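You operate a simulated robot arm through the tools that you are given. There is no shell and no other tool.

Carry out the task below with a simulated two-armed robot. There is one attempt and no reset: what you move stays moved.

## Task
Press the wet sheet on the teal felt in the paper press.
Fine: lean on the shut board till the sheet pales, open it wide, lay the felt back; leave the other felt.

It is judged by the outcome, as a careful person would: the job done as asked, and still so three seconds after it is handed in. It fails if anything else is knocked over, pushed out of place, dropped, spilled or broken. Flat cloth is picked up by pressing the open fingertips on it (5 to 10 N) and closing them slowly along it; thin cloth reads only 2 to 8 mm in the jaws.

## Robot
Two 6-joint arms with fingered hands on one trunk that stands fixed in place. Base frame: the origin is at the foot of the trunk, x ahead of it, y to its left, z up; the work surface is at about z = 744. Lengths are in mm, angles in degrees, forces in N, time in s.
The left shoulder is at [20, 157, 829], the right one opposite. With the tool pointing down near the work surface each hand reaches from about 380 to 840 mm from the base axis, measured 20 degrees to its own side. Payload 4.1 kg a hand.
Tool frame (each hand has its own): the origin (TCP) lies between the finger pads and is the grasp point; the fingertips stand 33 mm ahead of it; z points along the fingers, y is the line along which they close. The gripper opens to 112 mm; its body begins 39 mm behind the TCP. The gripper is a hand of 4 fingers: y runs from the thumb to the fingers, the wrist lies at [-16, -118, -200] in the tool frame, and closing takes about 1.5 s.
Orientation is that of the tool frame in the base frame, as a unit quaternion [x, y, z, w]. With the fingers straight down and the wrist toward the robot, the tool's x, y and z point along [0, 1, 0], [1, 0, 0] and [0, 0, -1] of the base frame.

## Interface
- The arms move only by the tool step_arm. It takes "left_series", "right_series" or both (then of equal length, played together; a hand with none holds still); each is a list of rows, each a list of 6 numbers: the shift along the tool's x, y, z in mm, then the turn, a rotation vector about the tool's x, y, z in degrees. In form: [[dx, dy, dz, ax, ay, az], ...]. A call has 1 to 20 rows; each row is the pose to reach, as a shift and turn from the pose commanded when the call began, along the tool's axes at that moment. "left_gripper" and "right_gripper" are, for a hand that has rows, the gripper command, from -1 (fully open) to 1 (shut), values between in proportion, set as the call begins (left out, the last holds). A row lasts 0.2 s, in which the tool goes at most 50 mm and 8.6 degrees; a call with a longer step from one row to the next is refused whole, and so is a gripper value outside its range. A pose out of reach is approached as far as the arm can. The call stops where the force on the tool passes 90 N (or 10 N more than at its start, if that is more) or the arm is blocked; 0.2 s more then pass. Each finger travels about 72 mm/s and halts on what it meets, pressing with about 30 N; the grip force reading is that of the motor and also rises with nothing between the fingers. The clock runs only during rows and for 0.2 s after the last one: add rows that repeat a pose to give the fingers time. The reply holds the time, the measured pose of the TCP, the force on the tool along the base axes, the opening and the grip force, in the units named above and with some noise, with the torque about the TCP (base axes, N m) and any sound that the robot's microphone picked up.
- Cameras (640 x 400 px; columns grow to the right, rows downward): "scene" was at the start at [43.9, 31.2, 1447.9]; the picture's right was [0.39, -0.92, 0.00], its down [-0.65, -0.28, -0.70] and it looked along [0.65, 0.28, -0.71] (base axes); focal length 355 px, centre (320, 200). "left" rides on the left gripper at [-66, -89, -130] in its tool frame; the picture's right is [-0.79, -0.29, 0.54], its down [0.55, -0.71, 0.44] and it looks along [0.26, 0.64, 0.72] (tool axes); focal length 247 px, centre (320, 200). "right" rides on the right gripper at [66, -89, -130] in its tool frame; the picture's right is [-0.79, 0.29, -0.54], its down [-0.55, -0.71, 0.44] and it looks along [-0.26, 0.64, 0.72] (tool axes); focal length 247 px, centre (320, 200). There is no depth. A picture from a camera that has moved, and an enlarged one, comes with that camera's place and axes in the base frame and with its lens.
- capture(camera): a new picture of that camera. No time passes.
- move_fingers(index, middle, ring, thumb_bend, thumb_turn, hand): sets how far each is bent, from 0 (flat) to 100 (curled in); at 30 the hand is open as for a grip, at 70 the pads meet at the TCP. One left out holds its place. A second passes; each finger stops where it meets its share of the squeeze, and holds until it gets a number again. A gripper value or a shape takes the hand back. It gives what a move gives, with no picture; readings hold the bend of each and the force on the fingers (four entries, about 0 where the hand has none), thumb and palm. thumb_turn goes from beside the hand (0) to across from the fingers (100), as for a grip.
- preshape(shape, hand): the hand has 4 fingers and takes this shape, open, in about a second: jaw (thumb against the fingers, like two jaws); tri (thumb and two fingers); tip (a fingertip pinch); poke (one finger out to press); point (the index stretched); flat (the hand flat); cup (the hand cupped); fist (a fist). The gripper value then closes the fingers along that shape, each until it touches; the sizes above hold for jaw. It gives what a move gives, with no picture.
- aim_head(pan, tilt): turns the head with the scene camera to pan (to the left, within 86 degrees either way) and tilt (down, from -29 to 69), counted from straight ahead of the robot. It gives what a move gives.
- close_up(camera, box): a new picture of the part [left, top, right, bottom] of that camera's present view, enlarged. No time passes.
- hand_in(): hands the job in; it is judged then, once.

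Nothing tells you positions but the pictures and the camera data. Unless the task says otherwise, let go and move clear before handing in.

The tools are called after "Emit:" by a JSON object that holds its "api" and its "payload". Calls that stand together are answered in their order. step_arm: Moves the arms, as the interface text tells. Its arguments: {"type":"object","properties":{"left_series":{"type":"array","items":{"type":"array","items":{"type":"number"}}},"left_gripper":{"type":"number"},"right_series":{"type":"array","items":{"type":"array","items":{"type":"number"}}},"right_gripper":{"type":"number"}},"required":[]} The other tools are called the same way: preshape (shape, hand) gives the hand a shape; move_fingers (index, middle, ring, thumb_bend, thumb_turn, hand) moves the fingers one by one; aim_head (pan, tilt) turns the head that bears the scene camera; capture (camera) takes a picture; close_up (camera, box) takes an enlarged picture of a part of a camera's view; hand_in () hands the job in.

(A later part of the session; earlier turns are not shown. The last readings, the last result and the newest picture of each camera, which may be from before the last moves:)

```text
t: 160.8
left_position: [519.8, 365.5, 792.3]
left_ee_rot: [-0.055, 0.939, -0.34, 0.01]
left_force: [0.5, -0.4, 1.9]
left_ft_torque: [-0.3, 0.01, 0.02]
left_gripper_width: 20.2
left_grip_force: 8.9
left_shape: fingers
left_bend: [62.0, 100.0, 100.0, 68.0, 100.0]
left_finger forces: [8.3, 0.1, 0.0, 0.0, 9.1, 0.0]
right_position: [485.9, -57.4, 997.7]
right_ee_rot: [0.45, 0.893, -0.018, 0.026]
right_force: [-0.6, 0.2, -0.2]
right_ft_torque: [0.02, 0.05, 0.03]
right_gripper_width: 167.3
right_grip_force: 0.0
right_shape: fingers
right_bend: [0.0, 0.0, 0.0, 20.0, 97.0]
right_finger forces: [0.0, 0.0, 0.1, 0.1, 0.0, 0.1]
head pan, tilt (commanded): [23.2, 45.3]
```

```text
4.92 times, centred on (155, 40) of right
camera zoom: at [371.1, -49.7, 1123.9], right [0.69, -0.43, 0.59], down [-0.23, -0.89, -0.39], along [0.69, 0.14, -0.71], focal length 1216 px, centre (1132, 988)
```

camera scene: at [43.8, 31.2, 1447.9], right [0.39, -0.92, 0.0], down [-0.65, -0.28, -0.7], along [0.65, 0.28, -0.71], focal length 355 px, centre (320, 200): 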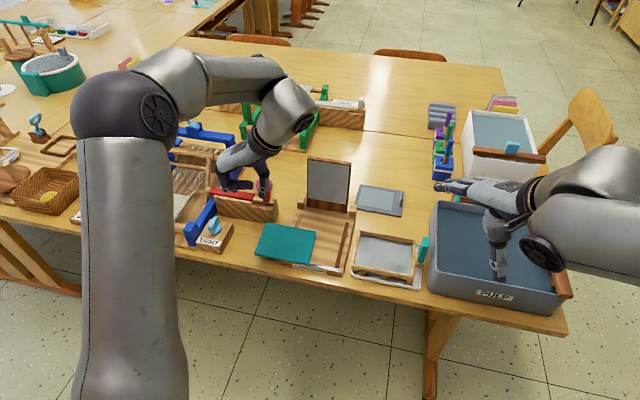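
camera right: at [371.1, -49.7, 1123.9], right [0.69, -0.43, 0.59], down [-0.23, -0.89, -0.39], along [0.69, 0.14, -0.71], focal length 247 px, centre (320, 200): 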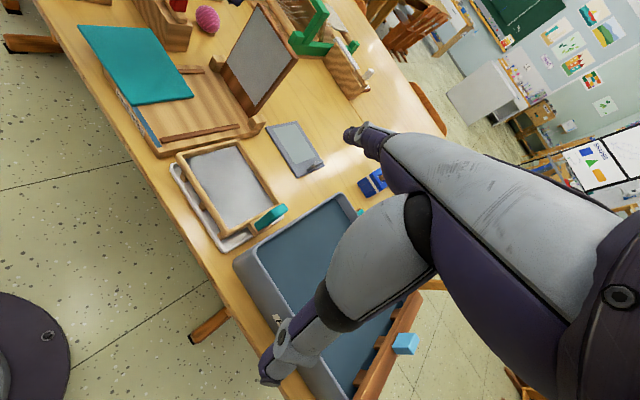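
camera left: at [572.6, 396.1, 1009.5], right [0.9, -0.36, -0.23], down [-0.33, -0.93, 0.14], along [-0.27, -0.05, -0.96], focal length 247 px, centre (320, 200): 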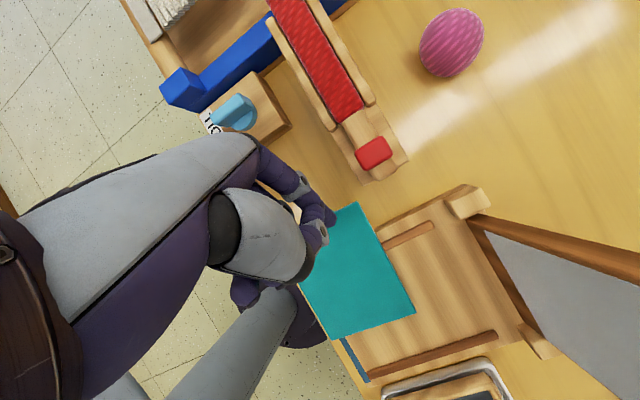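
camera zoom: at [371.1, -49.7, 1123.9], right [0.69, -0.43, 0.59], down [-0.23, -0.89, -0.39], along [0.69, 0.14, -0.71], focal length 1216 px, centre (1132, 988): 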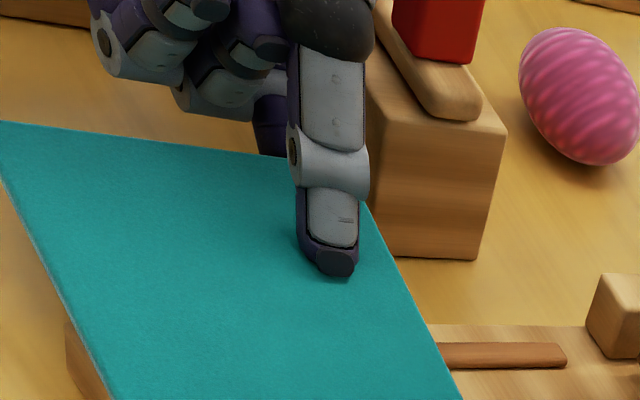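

The felt's corner is pinched with about 9 N on each side and its left edge has come up. I'll lift slowly and watch.

Emit:
{"api": "step_arm", "payload": {"left_series": [[0, -3.2, -3.8, 0, 0, 0], [0, -6.4, -7.7, 0, 0, 0], [0, -9.6, -11.5, 0, 0, 0], [0, -12.8, -15.4, 0, 0, 0], [0, -12.8, -15.4, 0, 0, 0]]}}

Emit:
{"api": "close_up", "payload": {"camera": "scene", "box": [240, 180, 340, 265]}}

Emit:
{"api": "close_up", "payload": {"camera": "right", "box": [30, 0, 280, 150]}}

```text
t: 161.9
left_position: [520.0, 365.7, 812.9]
left_ee_rot: [-0.056, 0.939, -0.34, 0.011]
left_force: [0.5, -0.4, 1.2]
left_ft_torque: [-0.16, -0.03, -0.03]
left_gripper_width: 12.6
left_grip_force: 4.9
left_shape: fingers
left_bend: [63.0, 100.0, 100.0, 71.0, 100.0]
left_finger forces: [5.3, 0.0, 0.1, 0.0, 5.5, 0.0]
right_position: [486.2, -58.1, 997.6]
right_ee_rot: [0.449, 0.893, -0.018, 0.027]
right_force: [0.7, 0.3, -0.5]
right_ft_torque: [-0.05, -0.04, 0.02]
right_gripper_width: 167.5
right_grip_force: 0.1
right_shape: fingers
right_bend: [0.0, 0.0, 0.0, 20.0, 97.0]
right_finger forces: [0.1, 0.0, 0.0, 0.1, 0.1, 0.1]
head pan, tilt (commanded): [23.2, 45.3]
```

```text
4.71 times, centred on (290, 222) of scene
camera zoom: at [43.9, 31.2, 1447.9], right [0.39, -0.92, 0.0], down [-0.65, -0.28, -0.7], along [0.65, 0.28, -0.71], focal length 1670 px, centre (461, 94)
```

zoom: 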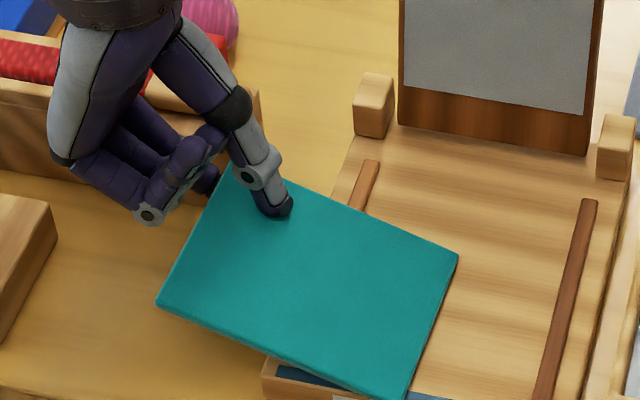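

```text
2.56 times, centred on (155, 75) of right
camera zoom: at [371.1, -49.7, 1123.9], right [0.69, -0.43, 0.59], down [-0.23, -0.89, -0.39], along [0.69, 0.14, -0.71], focal length 632 px, centre (742, 520)
```

zoom: 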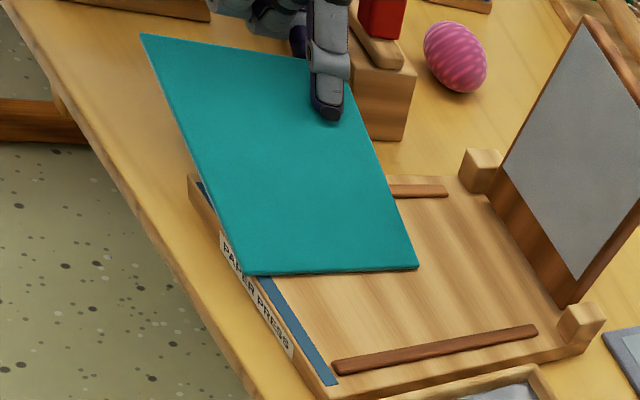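

The left end is lifting with the hand. I'll tighten the grip a little and keep lifting.

Emit:
{"api": "move_fingers", "payload": {"hand": "left", "index": 74, "thumb_bend": 80}}

Emit:
{"api": "close_up", "payload": {"camera": "scene", "box": [240, 180, 340, 265]}}

```text
t: 162.9
left_position: [520.1, 365.7, 812.2]
left_ee_rot: [-0.055, 0.939, -0.341, 0.01]
left_force: [-0.4, -1.5, 4.3]
left_ft_torque: [-0.52, 0.05, -0.02]
left_gripper_width: 8.8
left_grip_force: 16.7
left_shape: fingers
left_bend: [72.0, 100.0, 100.0, 72.0, 100.0]
left_finger forces: [15.0, 0.0, 0.0, 0.0, 18.7, 0.1]
right_position: [486.0, -57.9, 997.8]
right_ee_rot: [0.449, 0.893, -0.017, 0.026]
right_force: [-0.8, -0.5, -0.3]
right_ft_torque: [0.01, 0.0, -0.01]
right_gripper_width: 167.6
right_grip_force: 0.1
right_shape: fingers
right_bend: [0.0, 0.0, 0.0, 20.0, 97.0]
right_finger forces: [0.1, 0.1, 0.0, 0.1, 0.0, 0.0]
head pan, tilt (commanded): [23.2, 45.3]
```

```text
4.71 times, centred on (290, 222) of scene
camera zoom: at [43.8, 31.1, 1447.9], right [0.39, -0.92, 0.0], down [-0.65, -0.28, -0.7], along [0.65, 0.28, -0.71], focal length 1670 px, centre (461, 94)
```

zoom: 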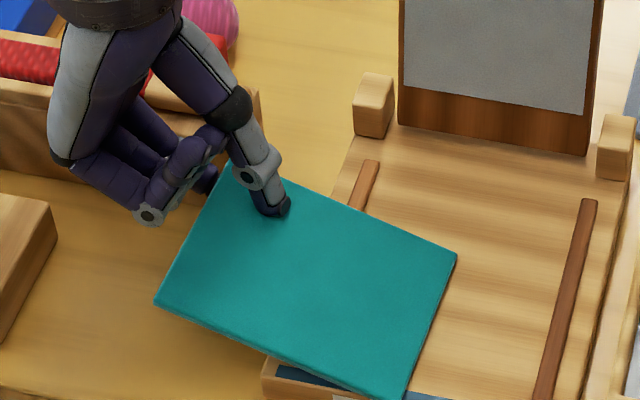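

Emit:
{"api": "step_arm", "payload": {"left_series": [[0, -4, -3.2, 0, 0, 0], [0, -8, -6.4, 0, 0, 0], [0, -12, -9.6, 0, 0, 0], [0, -16.2, -12.6, 0, 0, 0], [0, -20.5, -15.5, 0, 0, 0], [0, -20.5, -15.5, 0, 0, 0]]}}

Emit:
{"api": "close_up", "payload": {"camera": "scene", "box": [240, 170, 340, 265]}}

Emit:
{"api": "close_up", "payload": {"camera": "right", "box": [30, 0, 280, 150]}}

```text
t: 164.3
left_position: [520.9, 360.8, 837.6]
left_ee_rot: [-0.055, 0.939, -0.34, 0.01]
left_force: [-0.6, -1.2, 0.9]
left_ft_torque: [-0.05, 0.04, 0.05]
left_gripper_width: 3.4
left_grip_force: 8.3
left_shape: fingers
left_bend: [73.0, 100.0, 100.0, 73.0, 100.0]
left_finger forces: [8.3, 0.1, 0.0, 0.0, 8.4, 0.0]
right_position: [486.2, -58.0, 997.7]
right_ee_rot: [0.449, 0.893, -0.017, 0.027]
right_force: [0.3, -1.1, 0.5]
right_ft_torque: [0.0, -0.02, 0.01]
right_gripper_width: 167.9
right_grip_force: 0.0
right_shape: fingers
right_bend: [0.0, 0.0, 0.0, 20.0, 97.0]
right_finger forces: [0.1, 0.0, 0.0, 0.1, 0.1, 0.1]
head pan, tilt (commanded): [23.2, 45.3]
```

```text
4.21 times, centred on (290, 218) of scene
camera zoom: at [43.9, 31.2, 1447.9], right [0.39, -0.92, 0.0], down [-0.65, -0.28, -0.7], along [0.65, 0.28, -0.71], focal length 1495 px, centre (446, 126)
```

zoom: 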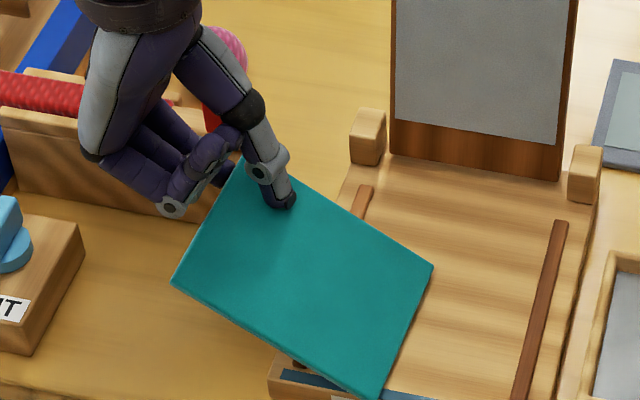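

```text
2.56 times, centred on (155, 75) of right
camera zoom: at [371.1, -49.7, 1123.9], right [0.69, -0.43, 0.59], down [-0.23, -0.89, -0.39], along [0.69, 0.14, -0.71], focal length 632 px, centre (742, 520)
```

zoom: 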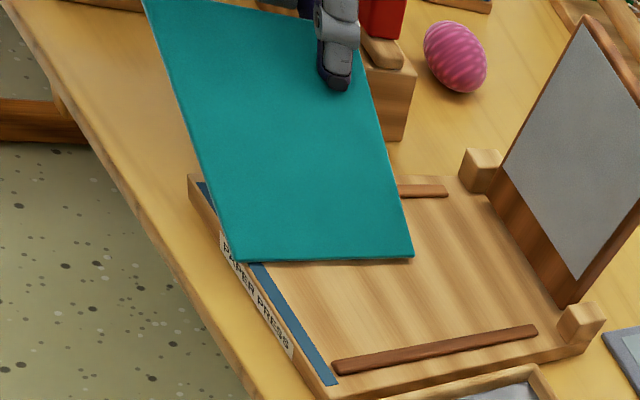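

Emit:
{"api": "move_fingers", "payload": {"hand": "left", "index": 77, "thumb_bend": 83}}

Emit:
{"api": "step_arm", "payload": {"left_series": [[0, -4.7, -2.6, 0, 0, 0], [0, -9.4, -5.2, 0, 0, 0], [0, -14.1, -7.8, 0, 0, 0], [0, -19, -10, 0, 0, 0], [0, -24, -12, 0, 0, 0], [0, -29, -14, 0, 0, 0], [0, -29, -14, 0, 0, 0]]}}

Emit:
{"api": "close_up", "payload": {"camera": "scene", "box": [240, 160, 340, 265]}}

Emit:
{"api": "capture", "payload": {"camera": "right"}}

```text
t: 165.3
left_position: [519.2, 360.2, 836.3]
left_ee_rot: [-0.055, 0.939, -0.34, 0.011]
left_force: [0.7, 0.0, -0.6]
left_ft_torque: [-0.08, 0.02, 0.02]
left_gripper_width: 2.7
left_grip_force: 12.1
left_shape: fingers
left_bend: [75.0, 100.0, 100.0, 74.0, 100.0]
left_finger forces: [11.8, 0.0, 0.1, 0.0, 12.0, 0.0]
right_position: [486.6, -57.8, 997.1]
right_ee_rot: [0.449, 0.893, -0.018, 0.025]
right_force: [-0.2, -0.9, 0.0]
right_ft_torque: [-0.02, 0.03, 0.03]
right_gripper_width: 167.5
right_grip_force: 0.1
right_shape: fingers
right_bend: [0.0, 0.0, 0.0, 20.0, 97.0]
right_finger forces: [0.0, 0.0, 0.0, 0.0, 0.0, 0.0]
head pan, tilt (commanded): [23.2, 45.3]
```

```text
t: 166.9
left_position: [522.5, 347.0, 867.4]
left_ee_rot: [-0.056, 0.939, -0.34, 0.011]
left_force: [-0.3, 0.1, -0.6]
left_ft_torque: [0.01, -0.05, -0.01]
left_gripper_width: 2.0
left_grip_force: 11.1
left_shape: fingers
left_bend: [75.0, 100.0, 100.0, 75.0, 100.0]
left_finger forces: [11.7, 0.0, 0.1, 0.0, 11.4, 0.1]
right_position: [485.4, -57.3, 996.8]
right_ee_rot: [0.449, 0.893, -0.017, 0.026]
right_force: [-0.5, -0.4, 0.9]
right_ft_torque: [0.01, 0.0, 0.0]
right_gripper_width: 167.7
right_grip_force: 0.2
right_shape: fingers
right_bend: [0.0, 0.0, 0.0, 20.0, 97.0]
right_finger forces: [0.0, 0.1, 0.1, 0.0, 0.0, 0.0]
head pan, tilt (commanded): [23.2, 45.3]
```

```text
3.81 times, centred on (290, 212) of scene
camera zoom: at [43.9, 31.2, 1447.9], right [0.39, -0.92, 0.0], down [-0.65, -0.28, -0.7], along [0.65, 0.28, -0.71], focal length 1352 px, centre (434, 152)
```

zoom: 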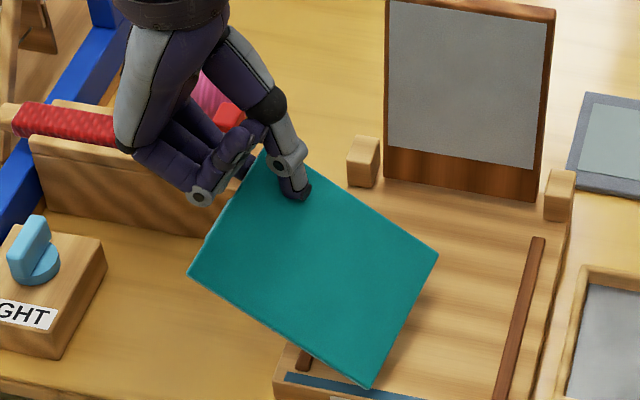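

```text
taken
camera right: at [371.1, -49.7, 1123.9], right [0.69, -0.43, 0.59], down [-0.23, -0.89, -0.39], along [0.69, 0.14, -0.71], focal length 247 px, centre (320, 200)
```

right: 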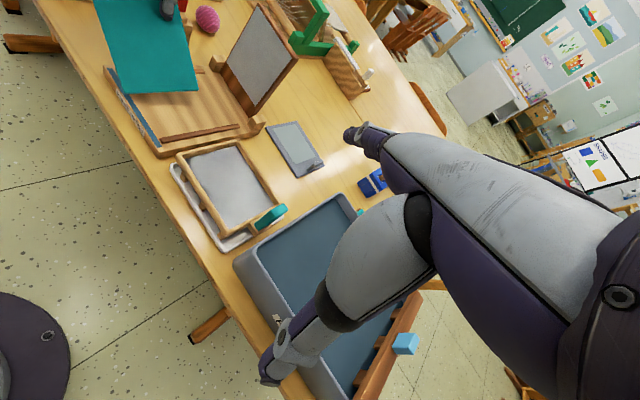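

The felt is up at an angle and firmly pinched. I'll raise it clear of the press.

Emit:
{"api": "step_arm", "payload": {"left_series": [[0, -8, -9.2, 0, 0, 0], [0, -16, -18.4, 0, 0, 0], [0, -24, -27.6, 0, 0, 0], [0, -32, -36.8, 0, 0, 0], [0, -40, -46, 0, 0, 0], [0, -48, -55.2, 0, 0, 0], [0, -56, -64.4, 0, 0, 0], [0, -64, -73.6, 0, 0, 0], [0, -64, -73.6, 0, 0, 0]]}}

Emit:
{"api": "capture", "payload": {"camera": "scene"}}

Emit:
{"api": "close_up", "payload": {"camera": "scene", "box": [220, 100, 380, 240]}}

Emit:
{"api": "capture", "payload": {"camera": "right"}}

Emit:
{"api": "capture", "payload": {"camera": "left"}}

```text
t: 168.9
left_position: [524.0, 345.6, 964.4]
left_ee_rot: [-0.055, 0.939, -0.341, 0.011]
left_force: [-0.3, -0.7, 0.6]
left_ft_torque: [0.0, -0.03, 0.0]
left_gripper_width: 2.1
left_grip_force: 11.6
left_shape: fingers
left_bend: [75.0, 100.0, 100.0, 75.0, 100.0]
left_finger forces: [11.8, 0.1, 0.0, 0.0, 11.5, 0.0]
right_position: [485.7, -58.4, 997.7]
right_ee_rot: [0.448, 0.893, -0.017, 0.027]
right_force: [0.5, 0.7, -0.8]
right_ft_torque: [0.0, -0.03, -0.05]
right_gripper_width: 167.2
right_grip_force: 0.0
right_shape: fingers
right_bend: [0.0, 0.0, 0.0, 20.0, 97.0]
right_finger forces: [0.0, 0.0, 0.0, 0.0, 0.0, 0.0]
head pan, tilt (commanded): [23.2, 45.3]
```

```text
taken
camera scene: at [43.9, 31.2, 1447.9], right [0.39, -0.92, 0.0], down [-0.65, -0.28, -0.7], along [0.65, 0.28, -0.71], focal length 355 px, centre (320, 200)
```

scene: 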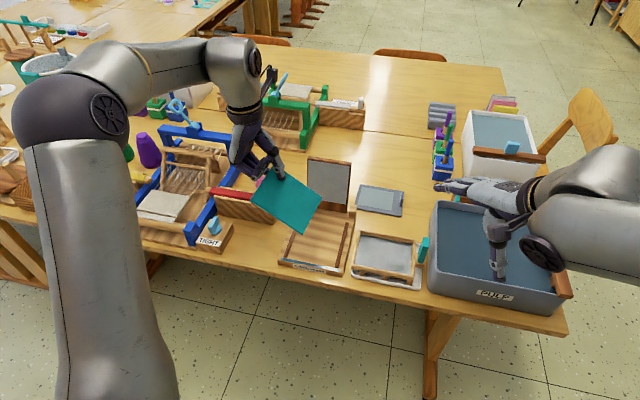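

```text
2.86 times, centred on (300, 170) of scene
camera zoom: at [43.9, 31.2, 1447.9], right [0.39, -0.92, 0.0], down [-0.65, -0.28, -0.7], along [0.65, 0.28, -0.71], focal length 1014 px, centre (377, 286)
```

zoom: 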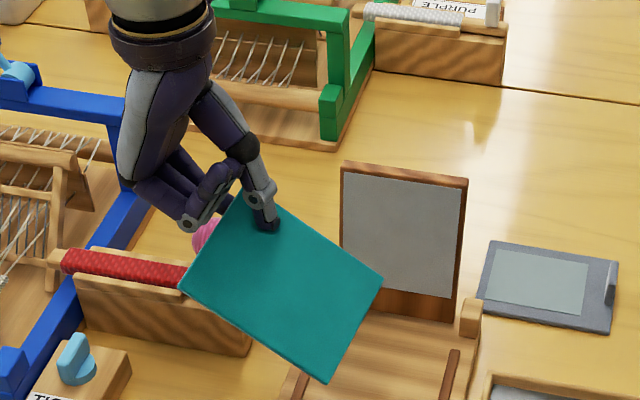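

```text
taken
camera right: at [371.1, -49.6, 1123.9], right [0.69, -0.43, 0.59], down [-0.23, -0.89, -0.39], along [0.69, 0.14, -0.71], focal length 247 px, centre (320, 200)
```

right: 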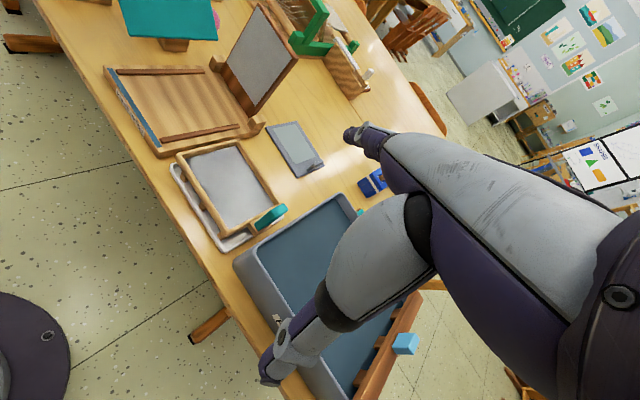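

```text
taken
camera left: at [591.4, 367.6, 1118.8], right [0.85, -0.47, -0.24], down [-0.46, -0.88, 0.13], along [-0.28, 0.0, -0.96], focal length 247 px, centre (320, 200)
```

left: 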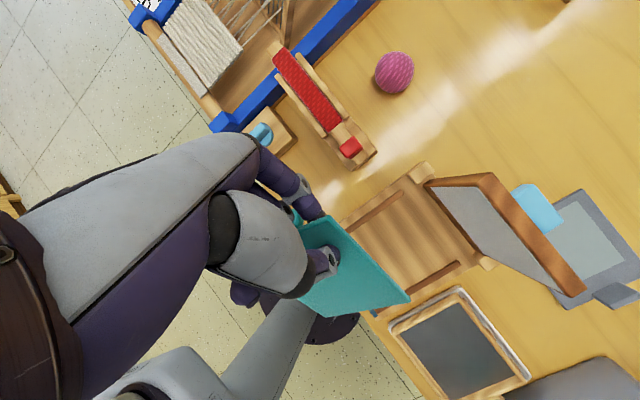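

I now hold the felt securely in the air: thumb on the bare teal side, index on the sheet side. I can turn it over by standing its free end on the press bed and letting it lie down toward the right, sheet up. First I need its exact pose in the hand.

Emit:
{"api": "close_up", "payload": {"camera": "right", "box": [90, 0, 250, 100]}}

Emit:
{"api": "close_up", "payload": {"camera": "left", "box": [240, 150, 460, 340]}}

Emit:
{"api": "close_up", "payload": {"camera": "scene", "box": [230, 140, 340, 240]}}

```text
4.00 times, centred on (170, 50) of right
camera zoom: at [371.1, -49.6, 1123.9], right [0.69, -0.43, 0.59], down [-0.23, -0.89, -0.39], along [0.69, 0.14, -0.71], focal length 988 px, centre (920, 800)
```

zoom: 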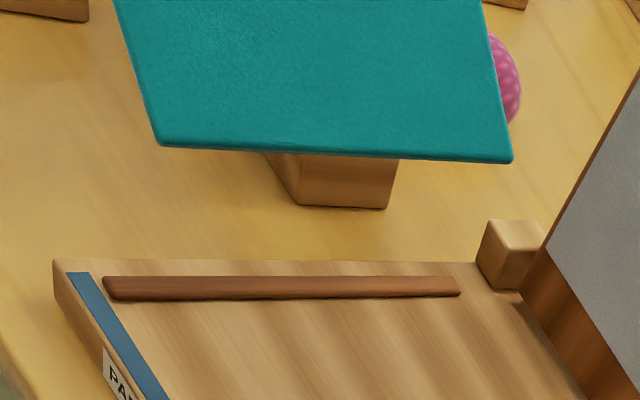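

```text
2.11 times, centred on (350, 245) of left
camera zoom: at [591.4, 367.6, 1118.8], right [0.85, -0.47, -0.24], down [-0.46, -0.88, 0.13], along [-0.28, 0.0, -0.96], focal length 520 px, centre (257, 105)
```

zoom: 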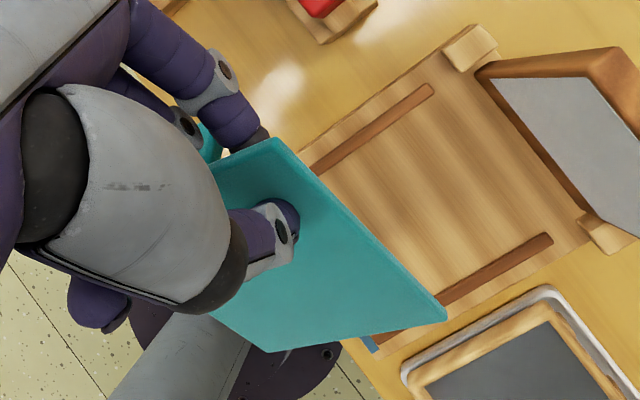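

```text
4.00 times, centred on (285, 190) of scene
camera zoom: at [43.9, 31.2, 1447.9], right [0.39, -0.92, 0.0], down [-0.65, -0.28, -0.7], along [0.65, 0.28, -0.71], focal length 1420 px, centre (460, 240)
```

zoom: 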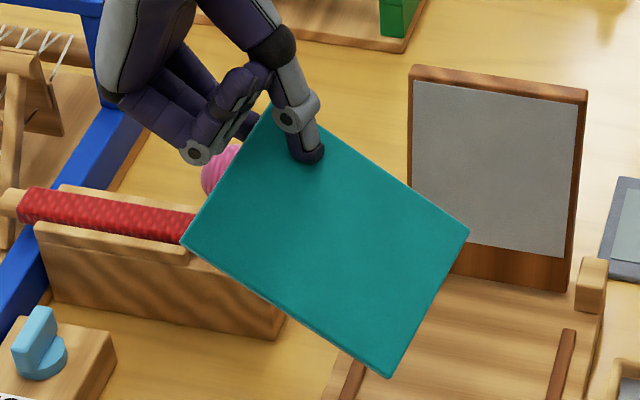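

The pose is clear: the felt hangs along the fingers, sheet side facing the index. I'll turn the hand upright so the felt hangs vertically over the left part of the press bed.

Emit:
{"api": "step_arm", "payload": {"left_series": [[-4.5, -1.3, 4.1, -6.6, 0.4, -1.6], [-9, -2.7, 8.1, -13.2, 0.8, -3.2], [-13.5, -4, 12.2, -19.8, 1.1, -4.8], [-18, -5.3, 16.3, -26.3, 1.5, -6.3], [-22.5, -6.7, 20.3, -32.9, 1.9, -7.9], [-27, -8, 24.4, -39.5, 2.27, -9.51], [-27, -8, 24.4, -39.5, 2.27, -9.51]]}}

Emit:
{"api": "close_up", "payload": {"camera": "scene", "box": [230, 120, 390, 260]}}

Emit:
{"api": "close_up", "payload": {"camera": "right", "box": [60, 0, 310, 150]}}

Emit:
{"api": "capture", "payload": {"camera": "left"}}

```text
t: 170.6
left_position: [553.3, 326.5, 948.5]
left_ee_rot: [-0.126, 0.991, -0.003, -0.055]
left_force: [0.6, -0.2, 0.7]
left_ft_torque: [0.0, 0.0, -0.03]
left_gripper_width: 1.9
left_grip_force: 11.6
left_shape: fingers
left_bend: [75.0, 100.0, 100.0, 75.0, 100.0]
left_finger forces: [11.9, 0.1, 0.0, 0.0, 11.9, 0.1]
right_position: [485.3, -58.4, 996.5]
right_ee_rot: [0.449, 0.893, -0.017, 0.026]
right_force: [0.7, -1.4, -0.3]
right_ft_torque: [0.02, 0.0, -0.01]
right_gripper_width: 167.2
right_grip_force: 0.2
right_shape: fingers
right_bend: [0.0, 0.0, 0.0, 20.0, 97.0]
right_finger forces: [0.1, 0.1, 0.1, 0.1, 0.0, 0.0]
head pan, tilt (commanded): [23.2, 45.3]
```

```text
2.86 times, centred on (310, 190) of scene
camera zoom: at [43.8, 31.2, 1447.9], right [0.39, -0.92, 0.0], down [-0.65, -0.28, -0.7], along [0.65, 0.28, -0.71], focal length 1014 px, centre (349, 229)
```

zoom: 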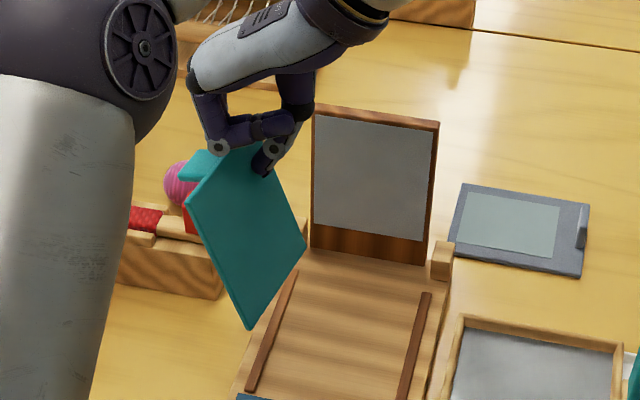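

```text
2.56 times, centred on (185, 75) of right
camera zoom: at [371.1, -49.6, 1123.9], right [0.69, -0.43, 0.59], down [-0.23, -0.89, -0.39], along [0.69, 0.14, -0.71], focal length 632 px, centre (666, 520)
```

zoom: 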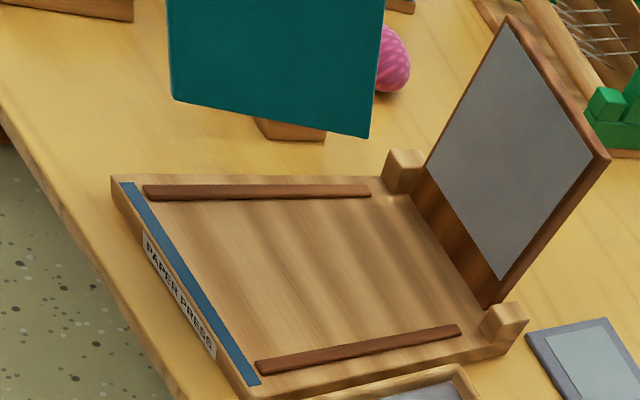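

```text
taken
camera left: at [653.3, 259.5, 1070.0], right [0.78, -0.09, -0.62], down [-0.4, -0.83, -0.38], along [-0.49, 0.54, -0.68], focal length 247 px, centre (320, 200)
```

left: 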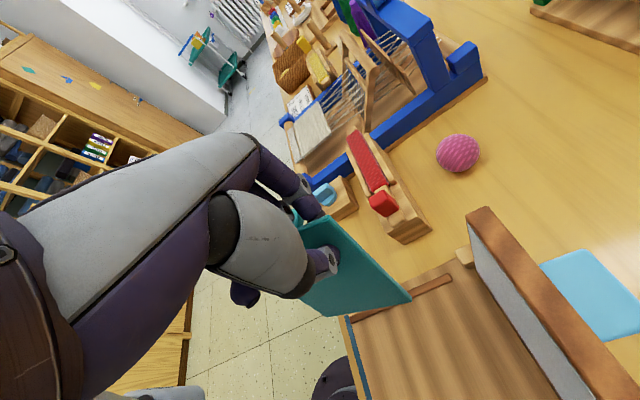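

The felt hangs level, with its free edge from (473, 299) to (573, 298) about 68 mm above the bed. I'll lower it until that edge touches the bed just inside the left rail.

Emit:
{"api": "step_arm", "payload": {"left_series": [[-3.2, -2.6, 15.8, 0, 0, 0], [-6.4, -5.2, 31.5, 0, 0, 0], [-9.5, -7.7, 47.3, 0, 0, 0], [-11.9, -9.6, 59, 0, 0, 0], [-11.9, -9.6, 59, 0, 0, 0]]}}

Emit:
{"api": "close_up", "payload": {"camera": "scene", "box": [240, 140, 380, 270]}}

Emit:
{"api": "close_up", "payload": {"camera": "right", "box": [60, 0, 310, 150]}}

```text
t: 171.8
left_position: [561.8, 319.2, 890.2]
left_ee_rot: [-0.124, 0.991, -0.005, -0.055]
left_force: [-0.3, -0.1, 0.0]
left_ft_torque: [0.02, -0.01, 0.02]
left_gripper_width: 1.9
left_grip_force: 11.0
left_shape: fingers
left_bend: [75.0, 100.0, 100.0, 75.0, 100.0]
left_finger forces: [12.0, 0.1, 0.1, 0.0, 11.9, 0.0]
right_position: [485.2, -57.2, 998.2]
right_ee_rot: [0.449, 0.893, -0.017, 0.027]
right_force: [0.4, -0.5, -0.8]
right_ft_torque: [-0.03, 0.01, 0.01]
right_gripper_width: 167.7
right_grip_force: 0.1
right_shape: fingers
right_bend: [0.0, 0.0, 0.0, 20.0, 97.0]
right_finger forces: [0.1, 0.1, 0.0, 0.0, 0.0, 0.0]
head pan, tilt (commanded): [23.2, 45.3]
```

```text
3.08 times, centred on (310, 205) of scene
camera zoom: at [43.9, 31.2, 1447.9], right [0.39, -0.92, 0.0], down [-0.65, -0.28, -0.7], along [0.65, 0.28, -0.71], focal length 1092 px, centre (351, 185)
```

zoom: 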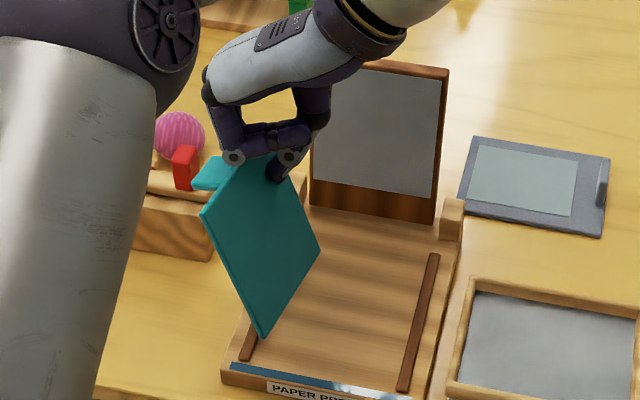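

```text
2.56 times, centred on (185, 75) of right
camera zoom: at [371.1, -49.7, 1123.9], right [0.69, -0.43, 0.59], down [-0.23, -0.89, -0.39], along [0.69, 0.14, -0.71], focal length 632 px, centre (666, 520)
```

zoom: 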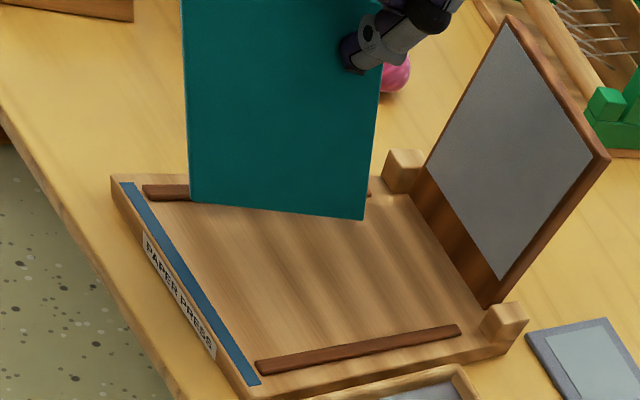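

Emit:
{"api": "step_arm", "payload": {"left_series": [[-0.5, 0, 4, 0, 0, 0], [-0.9, 0, 8, 0, 0, 0], [-1.1, 0, 10, 0, 0, 0], [-1.1, 0, 10, 0, 0, 0]]}}

Emit:
{"api": "close_up", "payload": {"camera": "right", "box": [60, 0, 310, 150]}}

```text
t: 172.8
left_position: [560.8, 319.0, 880.2]
left_ee_rot: [-0.125, 0.991, -0.004, -0.054]
left_force: [1.6, 1.3, 6.2]
left_ft_torque: [0.09, -0.07, -0.06]
left_gripper_width: 1.8
left_grip_force: 12.6
left_shape: fingers
left_bend: [75.0, 100.0, 100.0, 76.0, 100.0]
left_finger forces: [12.2, 0.1, 0.0, 0.0, 12.5, 0.0]
right_position: [487.1, -58.1, 997.1]
right_ee_rot: [0.449, 0.893, -0.017, 0.026]
right_force: [-1.2, -0.5, -0.5]
right_ft_torque: [-0.01, 0.02, 0.02]
right_gripper_width: 167.6
right_grip_force: 0.1
right_shape: fingers
right_bend: [0.0, 0.0, 0.0, 20.0, 97.0]
right_finger forces: [0.1, 0.0, 0.0, 0.0, 0.0, 0.0]
head pan, tilt (commanded): [23.2, 45.3]
```

```text
2.56 times, centred on (185, 75) of right
camera zoom: at [371.0, -49.7, 1124.0], right [0.69, -0.43, 0.59], down [-0.23, -0.89, -0.39], along [0.69, 0.14, -0.71], focal length 632 px, centre (666, 520)
```

zoom: 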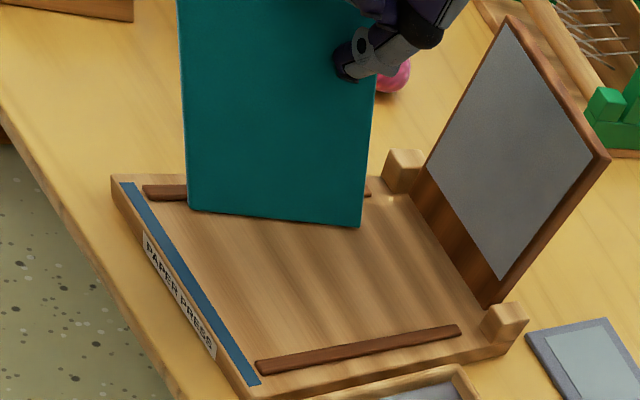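

The edge rests on the bed. Now I'll tip the felt over to the right about that edge by rolling the hand around it.

Emit:
{"api": "step_arm", "payload": {"left_series": [[2.9, -10.4, -1.8, -4.8, -1.25, -0.54], [5.7, -20.7, -2.6, -9.6, -2.5, -1.1], [8.4, -31.2, -2.3, -14.5, -3.75, -1.6], [11, -41.7, -1.3, -19.3, -5, -2.2], [13.4, -52, 0.7, -24.1, -6.25, -2.7], [15.7, -62.2, 3.7, -28.9, -7.5, -3.2], [15.7, -62.2, 3.7, -28.9, -7.5, -3.2]]}}

Emit:
{"api": "close_up", "payload": {"camera": "scene", "box": [240, 130, 400, 270]}}

Emit:
{"api": "close_up", "payload": {"camera": "right", "box": [60, 0, 310, 150]}}

Emit:
{"api": "capture", "payload": {"camera": "left"}}

```text
t: 174.3
left_position: [561.8, 254.4, 878.8]
left_ee_rot: [-0.135, 0.958, 0.252, -0.02]
left_force: [0.6, -0.1, -0.1]
left_ft_torque: [0.01, 0.01, -0.01]
left_gripper_width: 2.1
left_grip_force: 11.6
left_shape: fingers
left_bend: [75.0, 100.0, 100.0, 76.0, 100.0]
left_finger forces: [11.5, 0.1, 0.1, 0.0, 11.5, 0.1]
right_position: [485.9, -58.3, 997.5]
right_ee_rot: [0.448, 0.893, -0.019, 0.025]
right_force: [-1.3, -4.5, -2.9]
right_ft_torque: [-0.21, 0.2, -0.22]
right_gripper_width: 161.9
right_grip_force: 0.1
right_shape: fingers
right_bend: [3.0, 0.0, 0.0, 20.0, 97.0]
right_finger forces: [0.1, 0.1, 0.0, 0.1, 0.0, 0.1]
head pan, tilt (commanded): [23.2, 45.3]
```

```text
2.86 times, centred on (320, 200) of scene
camera zoom: at [43.9, 31.2, 1447.9], right [0.39, -0.92, 0.0], down [-0.65, -0.28, -0.7], along [0.65, 0.28, -0.71], focal length 1014 px, centre (320, 200)
```

zoom: 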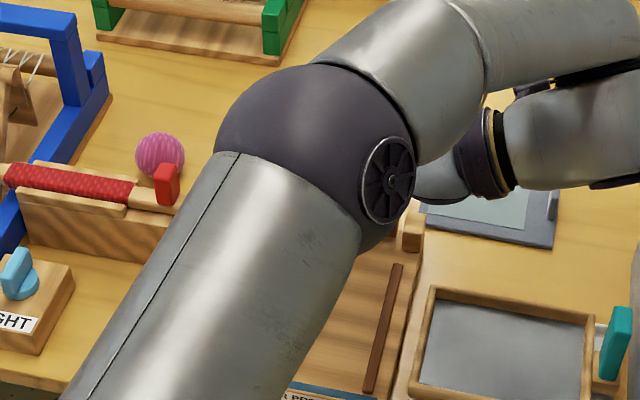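

```text
2.56 times, centred on (185, 75) of right
camera zoom: at [371.0, -49.8, 1123.5], right [0.69, -0.43, 0.58], down [-0.23, -0.89, -0.39], along [0.69, 0.14, -0.71], focal length 632 px, centre (666, 520)
```

zoom: 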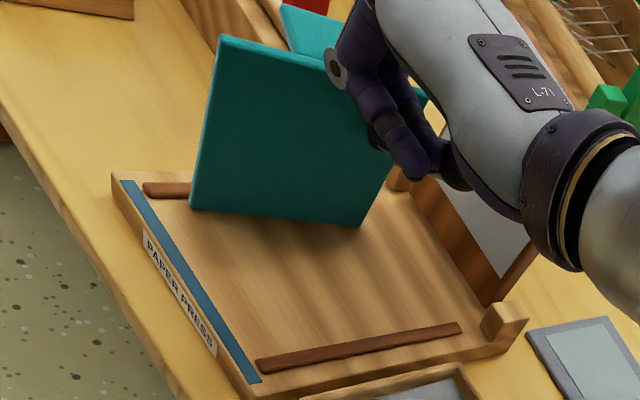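

```text
taken
camera left: at [660.5, 136.1, 948.6], right [0.78, 0.23, -0.59], down [-0.4, -0.53, -0.74], along [-0.48, 0.81, -0.32], focal length 247 px, centre (320, 200)
```

left: 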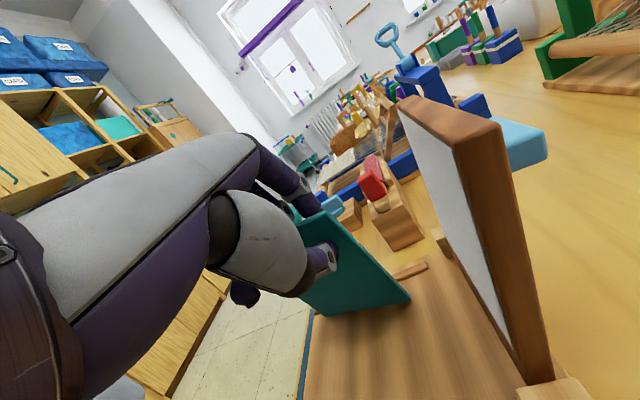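

The felt now leans over to the right with its lower edge on the bed. The left wrist has come against the parked right hand's fingers, so I'll move the right hand well out of the way first.

Emit:
{"api": "step_arm", "payload": {"right_series": [[-20, -15, -2, 0, 0, 0], [-45, -34, -4, 0, 0, 0], [-75, -60, -6, 0, 0, 0], [-105, -85, -8, 0, 0, 0], [-130, -105, -10, 0, 0, 0]]}}

Emit:
{"api": "capture", "payload": {"camera": "scene"}}

Emit:
{"api": "capture", "payload": {"camera": "right"}}

```text
t: 175.6
left_position: [560.9, 255.1, 877.6]
left_ee_rot: [-0.134, 0.958, 0.253, -0.019]
left_force: [-0.3, -0.7, 0.1]
left_ft_torque: [-0.02, -0.03, -0.02]
left_gripper_width: 2.3
left_grip_force: 12.1
left_shape: fingers
left_bend: [75.0, 100.0, 100.0, 76.0, 100.0]
left_finger forces: [11.7, 0.0, 0.0, 0.0, 11.7, 0.0]
right_position: [477.8, -223.6, 1017.2]
right_ee_rot: [0.449, 0.893, -0.018, 0.027]
right_force: [0.4, -0.4, 0.2]
right_ft_torque: [-0.03, 0.0, -0.01]
right_gripper_width: 167.5
right_grip_force: 0.0
right_shape: fingers
right_bend: [0.0, 0.0, 0.0, 20.0, 97.0]
right_finger forces: [0.0, 0.0, 0.0, 0.2, 0.0, 0.1]
head pan, tilt (commanded): [23.2, 45.3]
```

```text
taken
camera scene: at [43.9, 31.4, 1447.9], right [0.39, -0.92, 0.0], down [-0.65, -0.28, -0.7], along [0.65, 0.28, -0.71], focal length 355 px, centre (320, 200)
```

scene: 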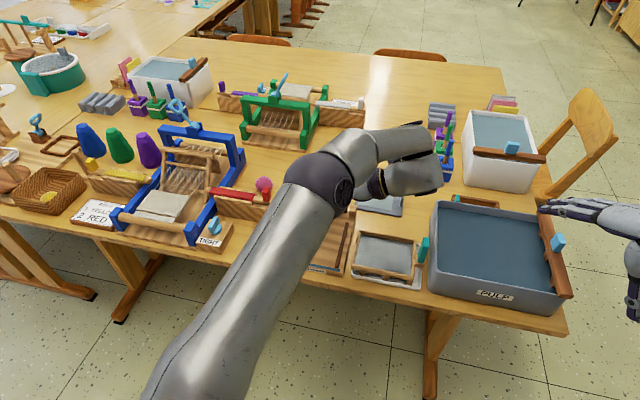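

```text
taken
camera right: at [363.6, -215.8, 1143.7], right [0.68, -0.43, 0.59], down [-0.23, -0.89, -0.4], along [0.69, 0.14, -0.71], focal length 247 px, centre (320, 200)
```

right: 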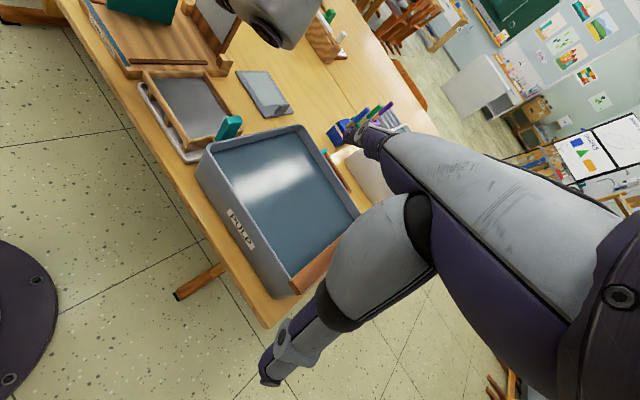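

Emit:
{"api": "step_arm", "payload": {"left_series": [[2.2, -8.3, -1.2, -3.9, -1, -0.4], [4.5, -16.6, -2.4, -7.7, -2, -0.83], [4.5, -16.6, -2.4, -7.7, -2, -0.83]]}}

Emit:
{"api": "close_up", "payload": {"camera": "right", "box": [60, 0, 260, 100]}}

Emit:
{"api": "capture", "payload": {"camera": "left"}}

```text
t: 176.3
left_position: [557.2, 244.5, 868.2]
left_ee_rot: [-0.134, 0.939, 0.316, -0.008]
left_force: [1.7, -2.2, 5.1]
left_ft_torque: [0.11, -0.05, 0.0]
left_gripper_width: 2.1
left_grip_force: 11.7
left_shape: fingers
left_bend: [75.0, 100.0, 100.0, 78.0, 100.0]
left_finger forces: [11.9, 0.1, 0.1, 0.0, 11.8, 0.0]
left hand out of reach, approached as far as the arm can: row 2, 3
right_position: [478.1, -224.0, 1016.2]
right_ee_rot: [0.45, 0.893, -0.017, 0.027]
right_force: [0.2, 0.0, 0.0]
right_ft_torque: [0.0, -0.01, 0.03]
right_gripper_width: 167.3
right_grip_force: 0.1
right_shape: fingers
right_bend: [0.0, 0.0, 0.0, 20.0, 97.0]
right_finger forces: [0.0, 0.0, 0.0, 0.0, 0.0, 0.0]
head pan, tilt (commanded): [23.2, 45.3]
```

```text
3.20 times, centred on (160, 50) of right
camera zoom: at [363.6, -215.8, 1143.4], right [0.68, -0.43, 0.59], down [-0.23, -0.89, -0.39], along [0.69, 0.14, -0.71], focal length 790 px, centre (832, 680)
```

zoom: 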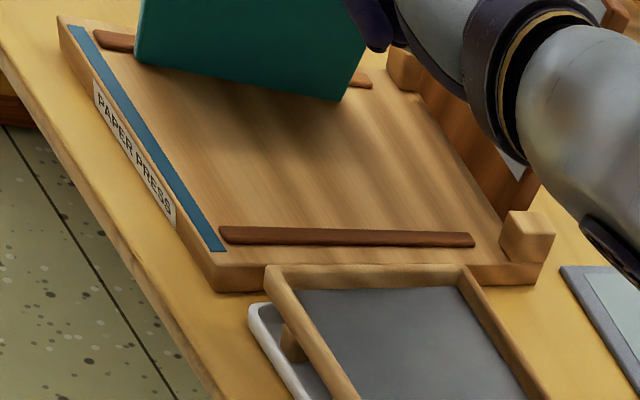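

```text
taken
camera left: at [655.7, 116.6, 922.3], right [0.78, 0.3, -0.55], down [-0.4, -0.43, -0.81], along [-0.48, 0.85, -0.21], focal length 247 px, centre (320, 200)
```

left: 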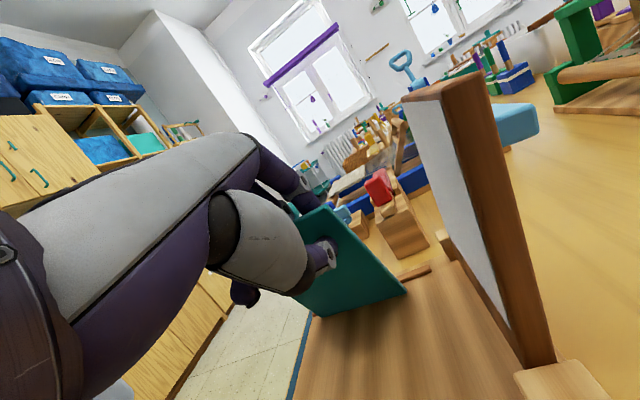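

The felt leans about 25° to the right with its foot just inside the left rail. I'll open the index so it rests back on the thumb.

Emit:
{"api": "move_fingers", "payload": {"hand": "left", "index": 45, "thumb_bend": 72}}

Emit:
{"api": "close_up", "payload": {"camera": "right", "box": [60, 0, 260, 100]}}

Emit:
{"api": "capture", "payload": {"camera": "left"}}

```text
t: 177.3
left_position: [557.6, 244.2, 868.1]
left_ee_rot: [-0.132, 0.939, 0.316, -0.009]
left_force: [-0.4, -0.1, -0.2]
left_ft_torque: [-0.02, 0.03, 0.0]
left_gripper_width: 34.3
left_grip_force: 0.0
left_shape: fingers
left_bend: [45.0, 100.0, 100.0, 72.0, 100.0]
left_finger forces: [0.0, 0.0, 0.0, 0.0, 0.0, 0.0]
right_position: [478.8, -223.7, 1016.0]
right_ee_rot: [0.449, 0.893, -0.018, 0.026]
right_force: [-0.5, 0.9, 0.3]
right_ft_torque: [-0.04, -0.04, 0.0]
right_gripper_width: 167.4
right_grip_force: 0.0
right_shape: fingers
right_bend: [0.0, 0.0, 0.0, 20.0, 97.0]
right_finger forces: [0.1, 0.1, 0.1, 0.0, 0.1, 0.1]
head pan, tilt (commanded): [23.2, 45.3]
```

```text
3.20 times, centred on (160, 50) of right
camera zoom: at [363.7, -215.7, 1143.4], right [0.69, -0.43, 0.59], down [-0.23, -0.89, -0.39], along [0.69, 0.14, -0.71], focal length 790 px, centre (832, 680)
```

zoom: 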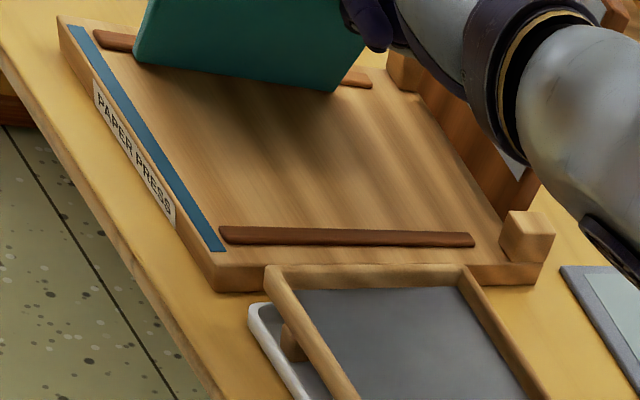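

```text
taken
camera left: at [655.9, 116.8, 922.2], right [0.78, 0.3, -0.55], down [-0.4, -0.43, -0.81], along [-0.48, 0.85, -0.21], focal length 247 px, centre (320, 200)
```

left: 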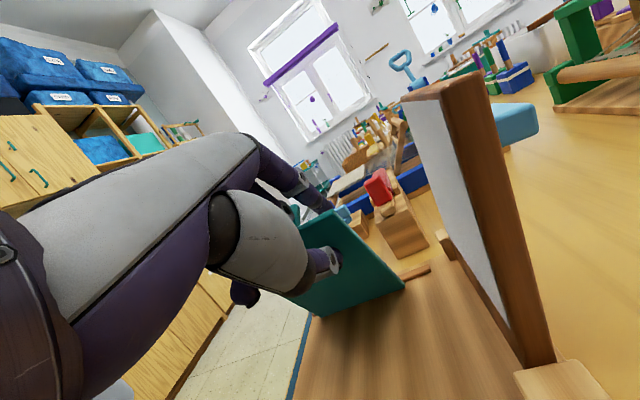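

The felt rests on the thumb. I'll straighten the index out of the way, then move the hand to the right while turning it upright, so the felt slides down the thumb onto the bed.

Emit:
{"api": "move_fingers", "payload": {"hand": "left", "index": 15}}

Emit:
{"api": "step_arm", "payload": {"left_series": [[2.1, -9.7, 0.7, 4.6, 1.15, 0.5], [4.2, -19.4, 1.5, 9.2, 2.3, 1], [6.3, -29, 2.2, 13.7, 3.5, 1.4], [8.4, -38.7, 2.9, 18.3, 4.6, 1.9], [8.4, -38.7, 2.9, 18.3, 4.6, 1.9]]}}

Emit:
{"api": "close_up", "payload": {"camera": "right", "box": [60, 0, 260, 100]}}

Emit:
{"api": "capture", "payload": {"camera": "left"}}

```text
t: 178.3
left_position: [557.6, 243.9, 867.8]
left_ee_rot: [-0.133, 0.939, 0.316, -0.009]
left_force: [0.1, 0.6, -0.3]
left_ft_torque: [0.02, -0.01, 0.02]
left_gripper_width: 79.7
left_grip_force: 0.0
left_shape: fingers
left_bend: [15.0, 100.0, 100.0, 72.0, 100.0]
left_finger forces: [0.0, 0.1, 0.0, 0.0, 0.1, 0.0]
right_position: [478.0, -224.2, 1017.8]
right_ee_rot: [0.449, 0.893, -0.017, 0.027]
right_force: [0.1, 0.0, 0.6]
right_ft_torque: [0.03, -0.01, -0.02]
right_gripper_width: 167.6
right_grip_force: 0.0
right_shape: fingers
right_bend: [0.0, 0.0, 0.0, 20.0, 97.0]
right_finger forces: [0.0, 0.0, 0.1, 0.1, 0.0, 0.0]
head pan, tilt (commanded): [23.2, 45.3]
```

```text
t: 179.6
left_position: [559.3, 210.7, 843.4]
left_ee_rot: [-0.13, 0.978, 0.159, -0.028]
left_force: [16.0, -29.3, 35.4]
left_ft_torque: [0.79, 0.91, 0.42]
left_gripper_width: 78.7
left_grip_force: 22.8
left_shape: fingers
left_bend: [15.0, 98.0, 100.0, 72.0, 100.0]
left_finger forces: [0.0, 39.3, 7.1, 0.0, 0.0, 0.0]
right_position: [478.2, -223.7, 1017.7]
right_ee_rot: [0.449, 0.893, -0.017, 0.026]
right_force: [0.0, 0.7, -0.1]
right_ft_torque: [-0.02, 0.0, -0.01]
right_gripper_width: 167.5
right_grip_force: 0.0
right_shape: fingers
right_bend: [0.0, 0.0, 0.0, 20.0, 97.0]
right_finger forces: [0.1, 0.0, 0.1, 0.0, 0.1, 0.0]
head pan, tilt (commanded): [23.2, 45.3]
```

```text
3.20 times, centred on (160, 50) of right
camera zoom: at [363.4, -216.9, 1143.3], right [0.68, -0.43, 0.58], down [-0.23, -0.89, -0.4], along [0.69, 0.14, -0.71], focal length 790 px, centre (832, 680)
```

zoom: 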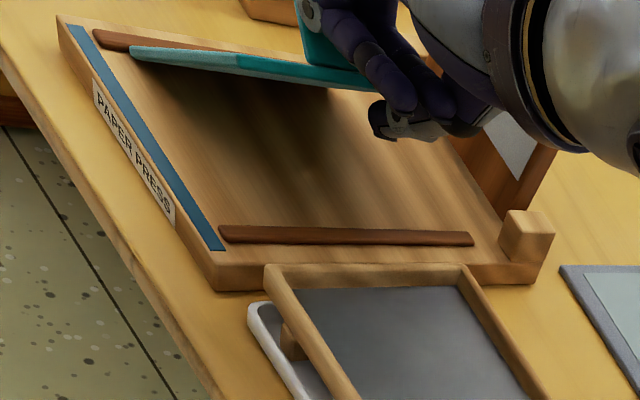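

```text
taken
camera left: at [658.3, 108.1, 936.6], right [0.78, 0.11, -0.61], down [-0.4, -0.67, -0.63], along [-0.48, 0.74, -0.48], focal length 247 px, centre (320, 200)
```

left: 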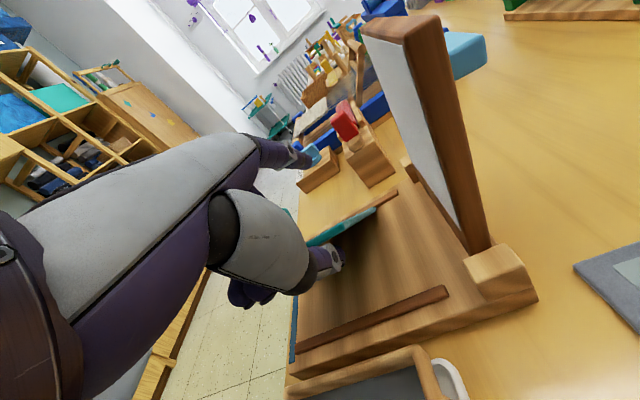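

The felt has come down sheet side up, but the folded fingers are bearing on its tab. I'll raise the hand to relieve that.

Emit:
{"api": "step_arm", "payload": {"left_series": [[0, -1, -6, 0, 0, 0], [0, -2, -12, 0, 0, 0], [0, -3, -18, 0, 0, 0], [0, -3, -18, 0, 0, 0]]}}

Emit:
{"api": "close_up", "payload": {"camera": "right", "box": [60, 0, 260, 100]}}

Emit:
{"api": "close_up", "payload": {"camera": "left", "box": [220, 130, 480, 380]}}

```text
t: 180.6
left_position: [561.4, 207.2, 857.9]
left_ee_rot: [-0.132, 0.978, 0.16, -0.031]
left_force: [0.2, -0.5, 0.5]
left_ft_torque: [0.01, -0.01, 0.01]
left_gripper_width: 75.6
left_grip_force: 0.2
left_shape: fingers
left_bend: [15.0, 100.0, 100.0, 72.0, 100.0]
left_finger forces: [0.1, 0.0, 0.0, 0.0, 0.1, 0.0]
right_position: [477.6, -223.9, 1016.2]
right_ee_rot: [0.449, 0.893, -0.017, 0.027]
right_force: [1.0, -0.5, 0.9]
right_ft_torque: [-0.02, 0.01, -0.02]
right_gripper_width: 167.5
right_grip_force: 0.0
right_shape: fingers
right_bend: [0.0, 0.0, 0.0, 20.0, 97.0]
right_finger forces: [0.0, 0.1, 0.0, 0.0, 0.1, 0.1]
head pan, tilt (commanded): [23.2, 45.3]
```

```text
3.20 times, centred on (160, 50) of right
camera zoom: at [363.8, -215.6, 1143.4], right [0.69, -0.43, 0.59], down [-0.23, -0.89, -0.39], along [0.69, 0.14, -0.71], focal length 790 px, centre (832, 680)
```

zoom: 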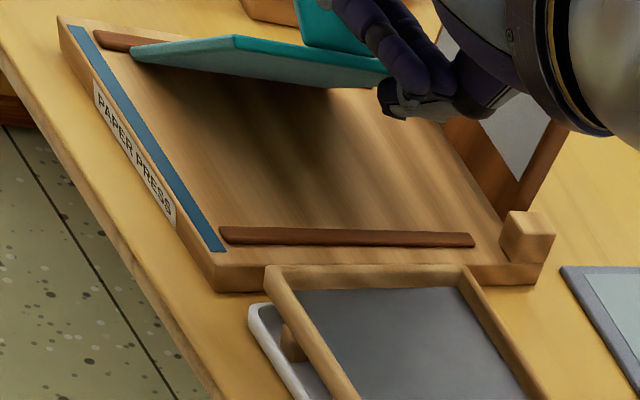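

```text
1.60 times, centred on (350, 255) of left
camera zoom: at [661.1, 104.1, 949.7], right [0.78, 0.12, -0.62], down [-0.4, -0.67, -0.63], along [-0.48, 0.74, -0.47], focal length 395 px, centre (272, 112)
```

zoom: 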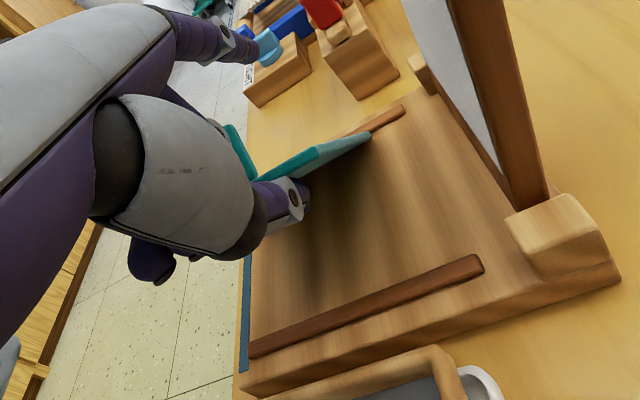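

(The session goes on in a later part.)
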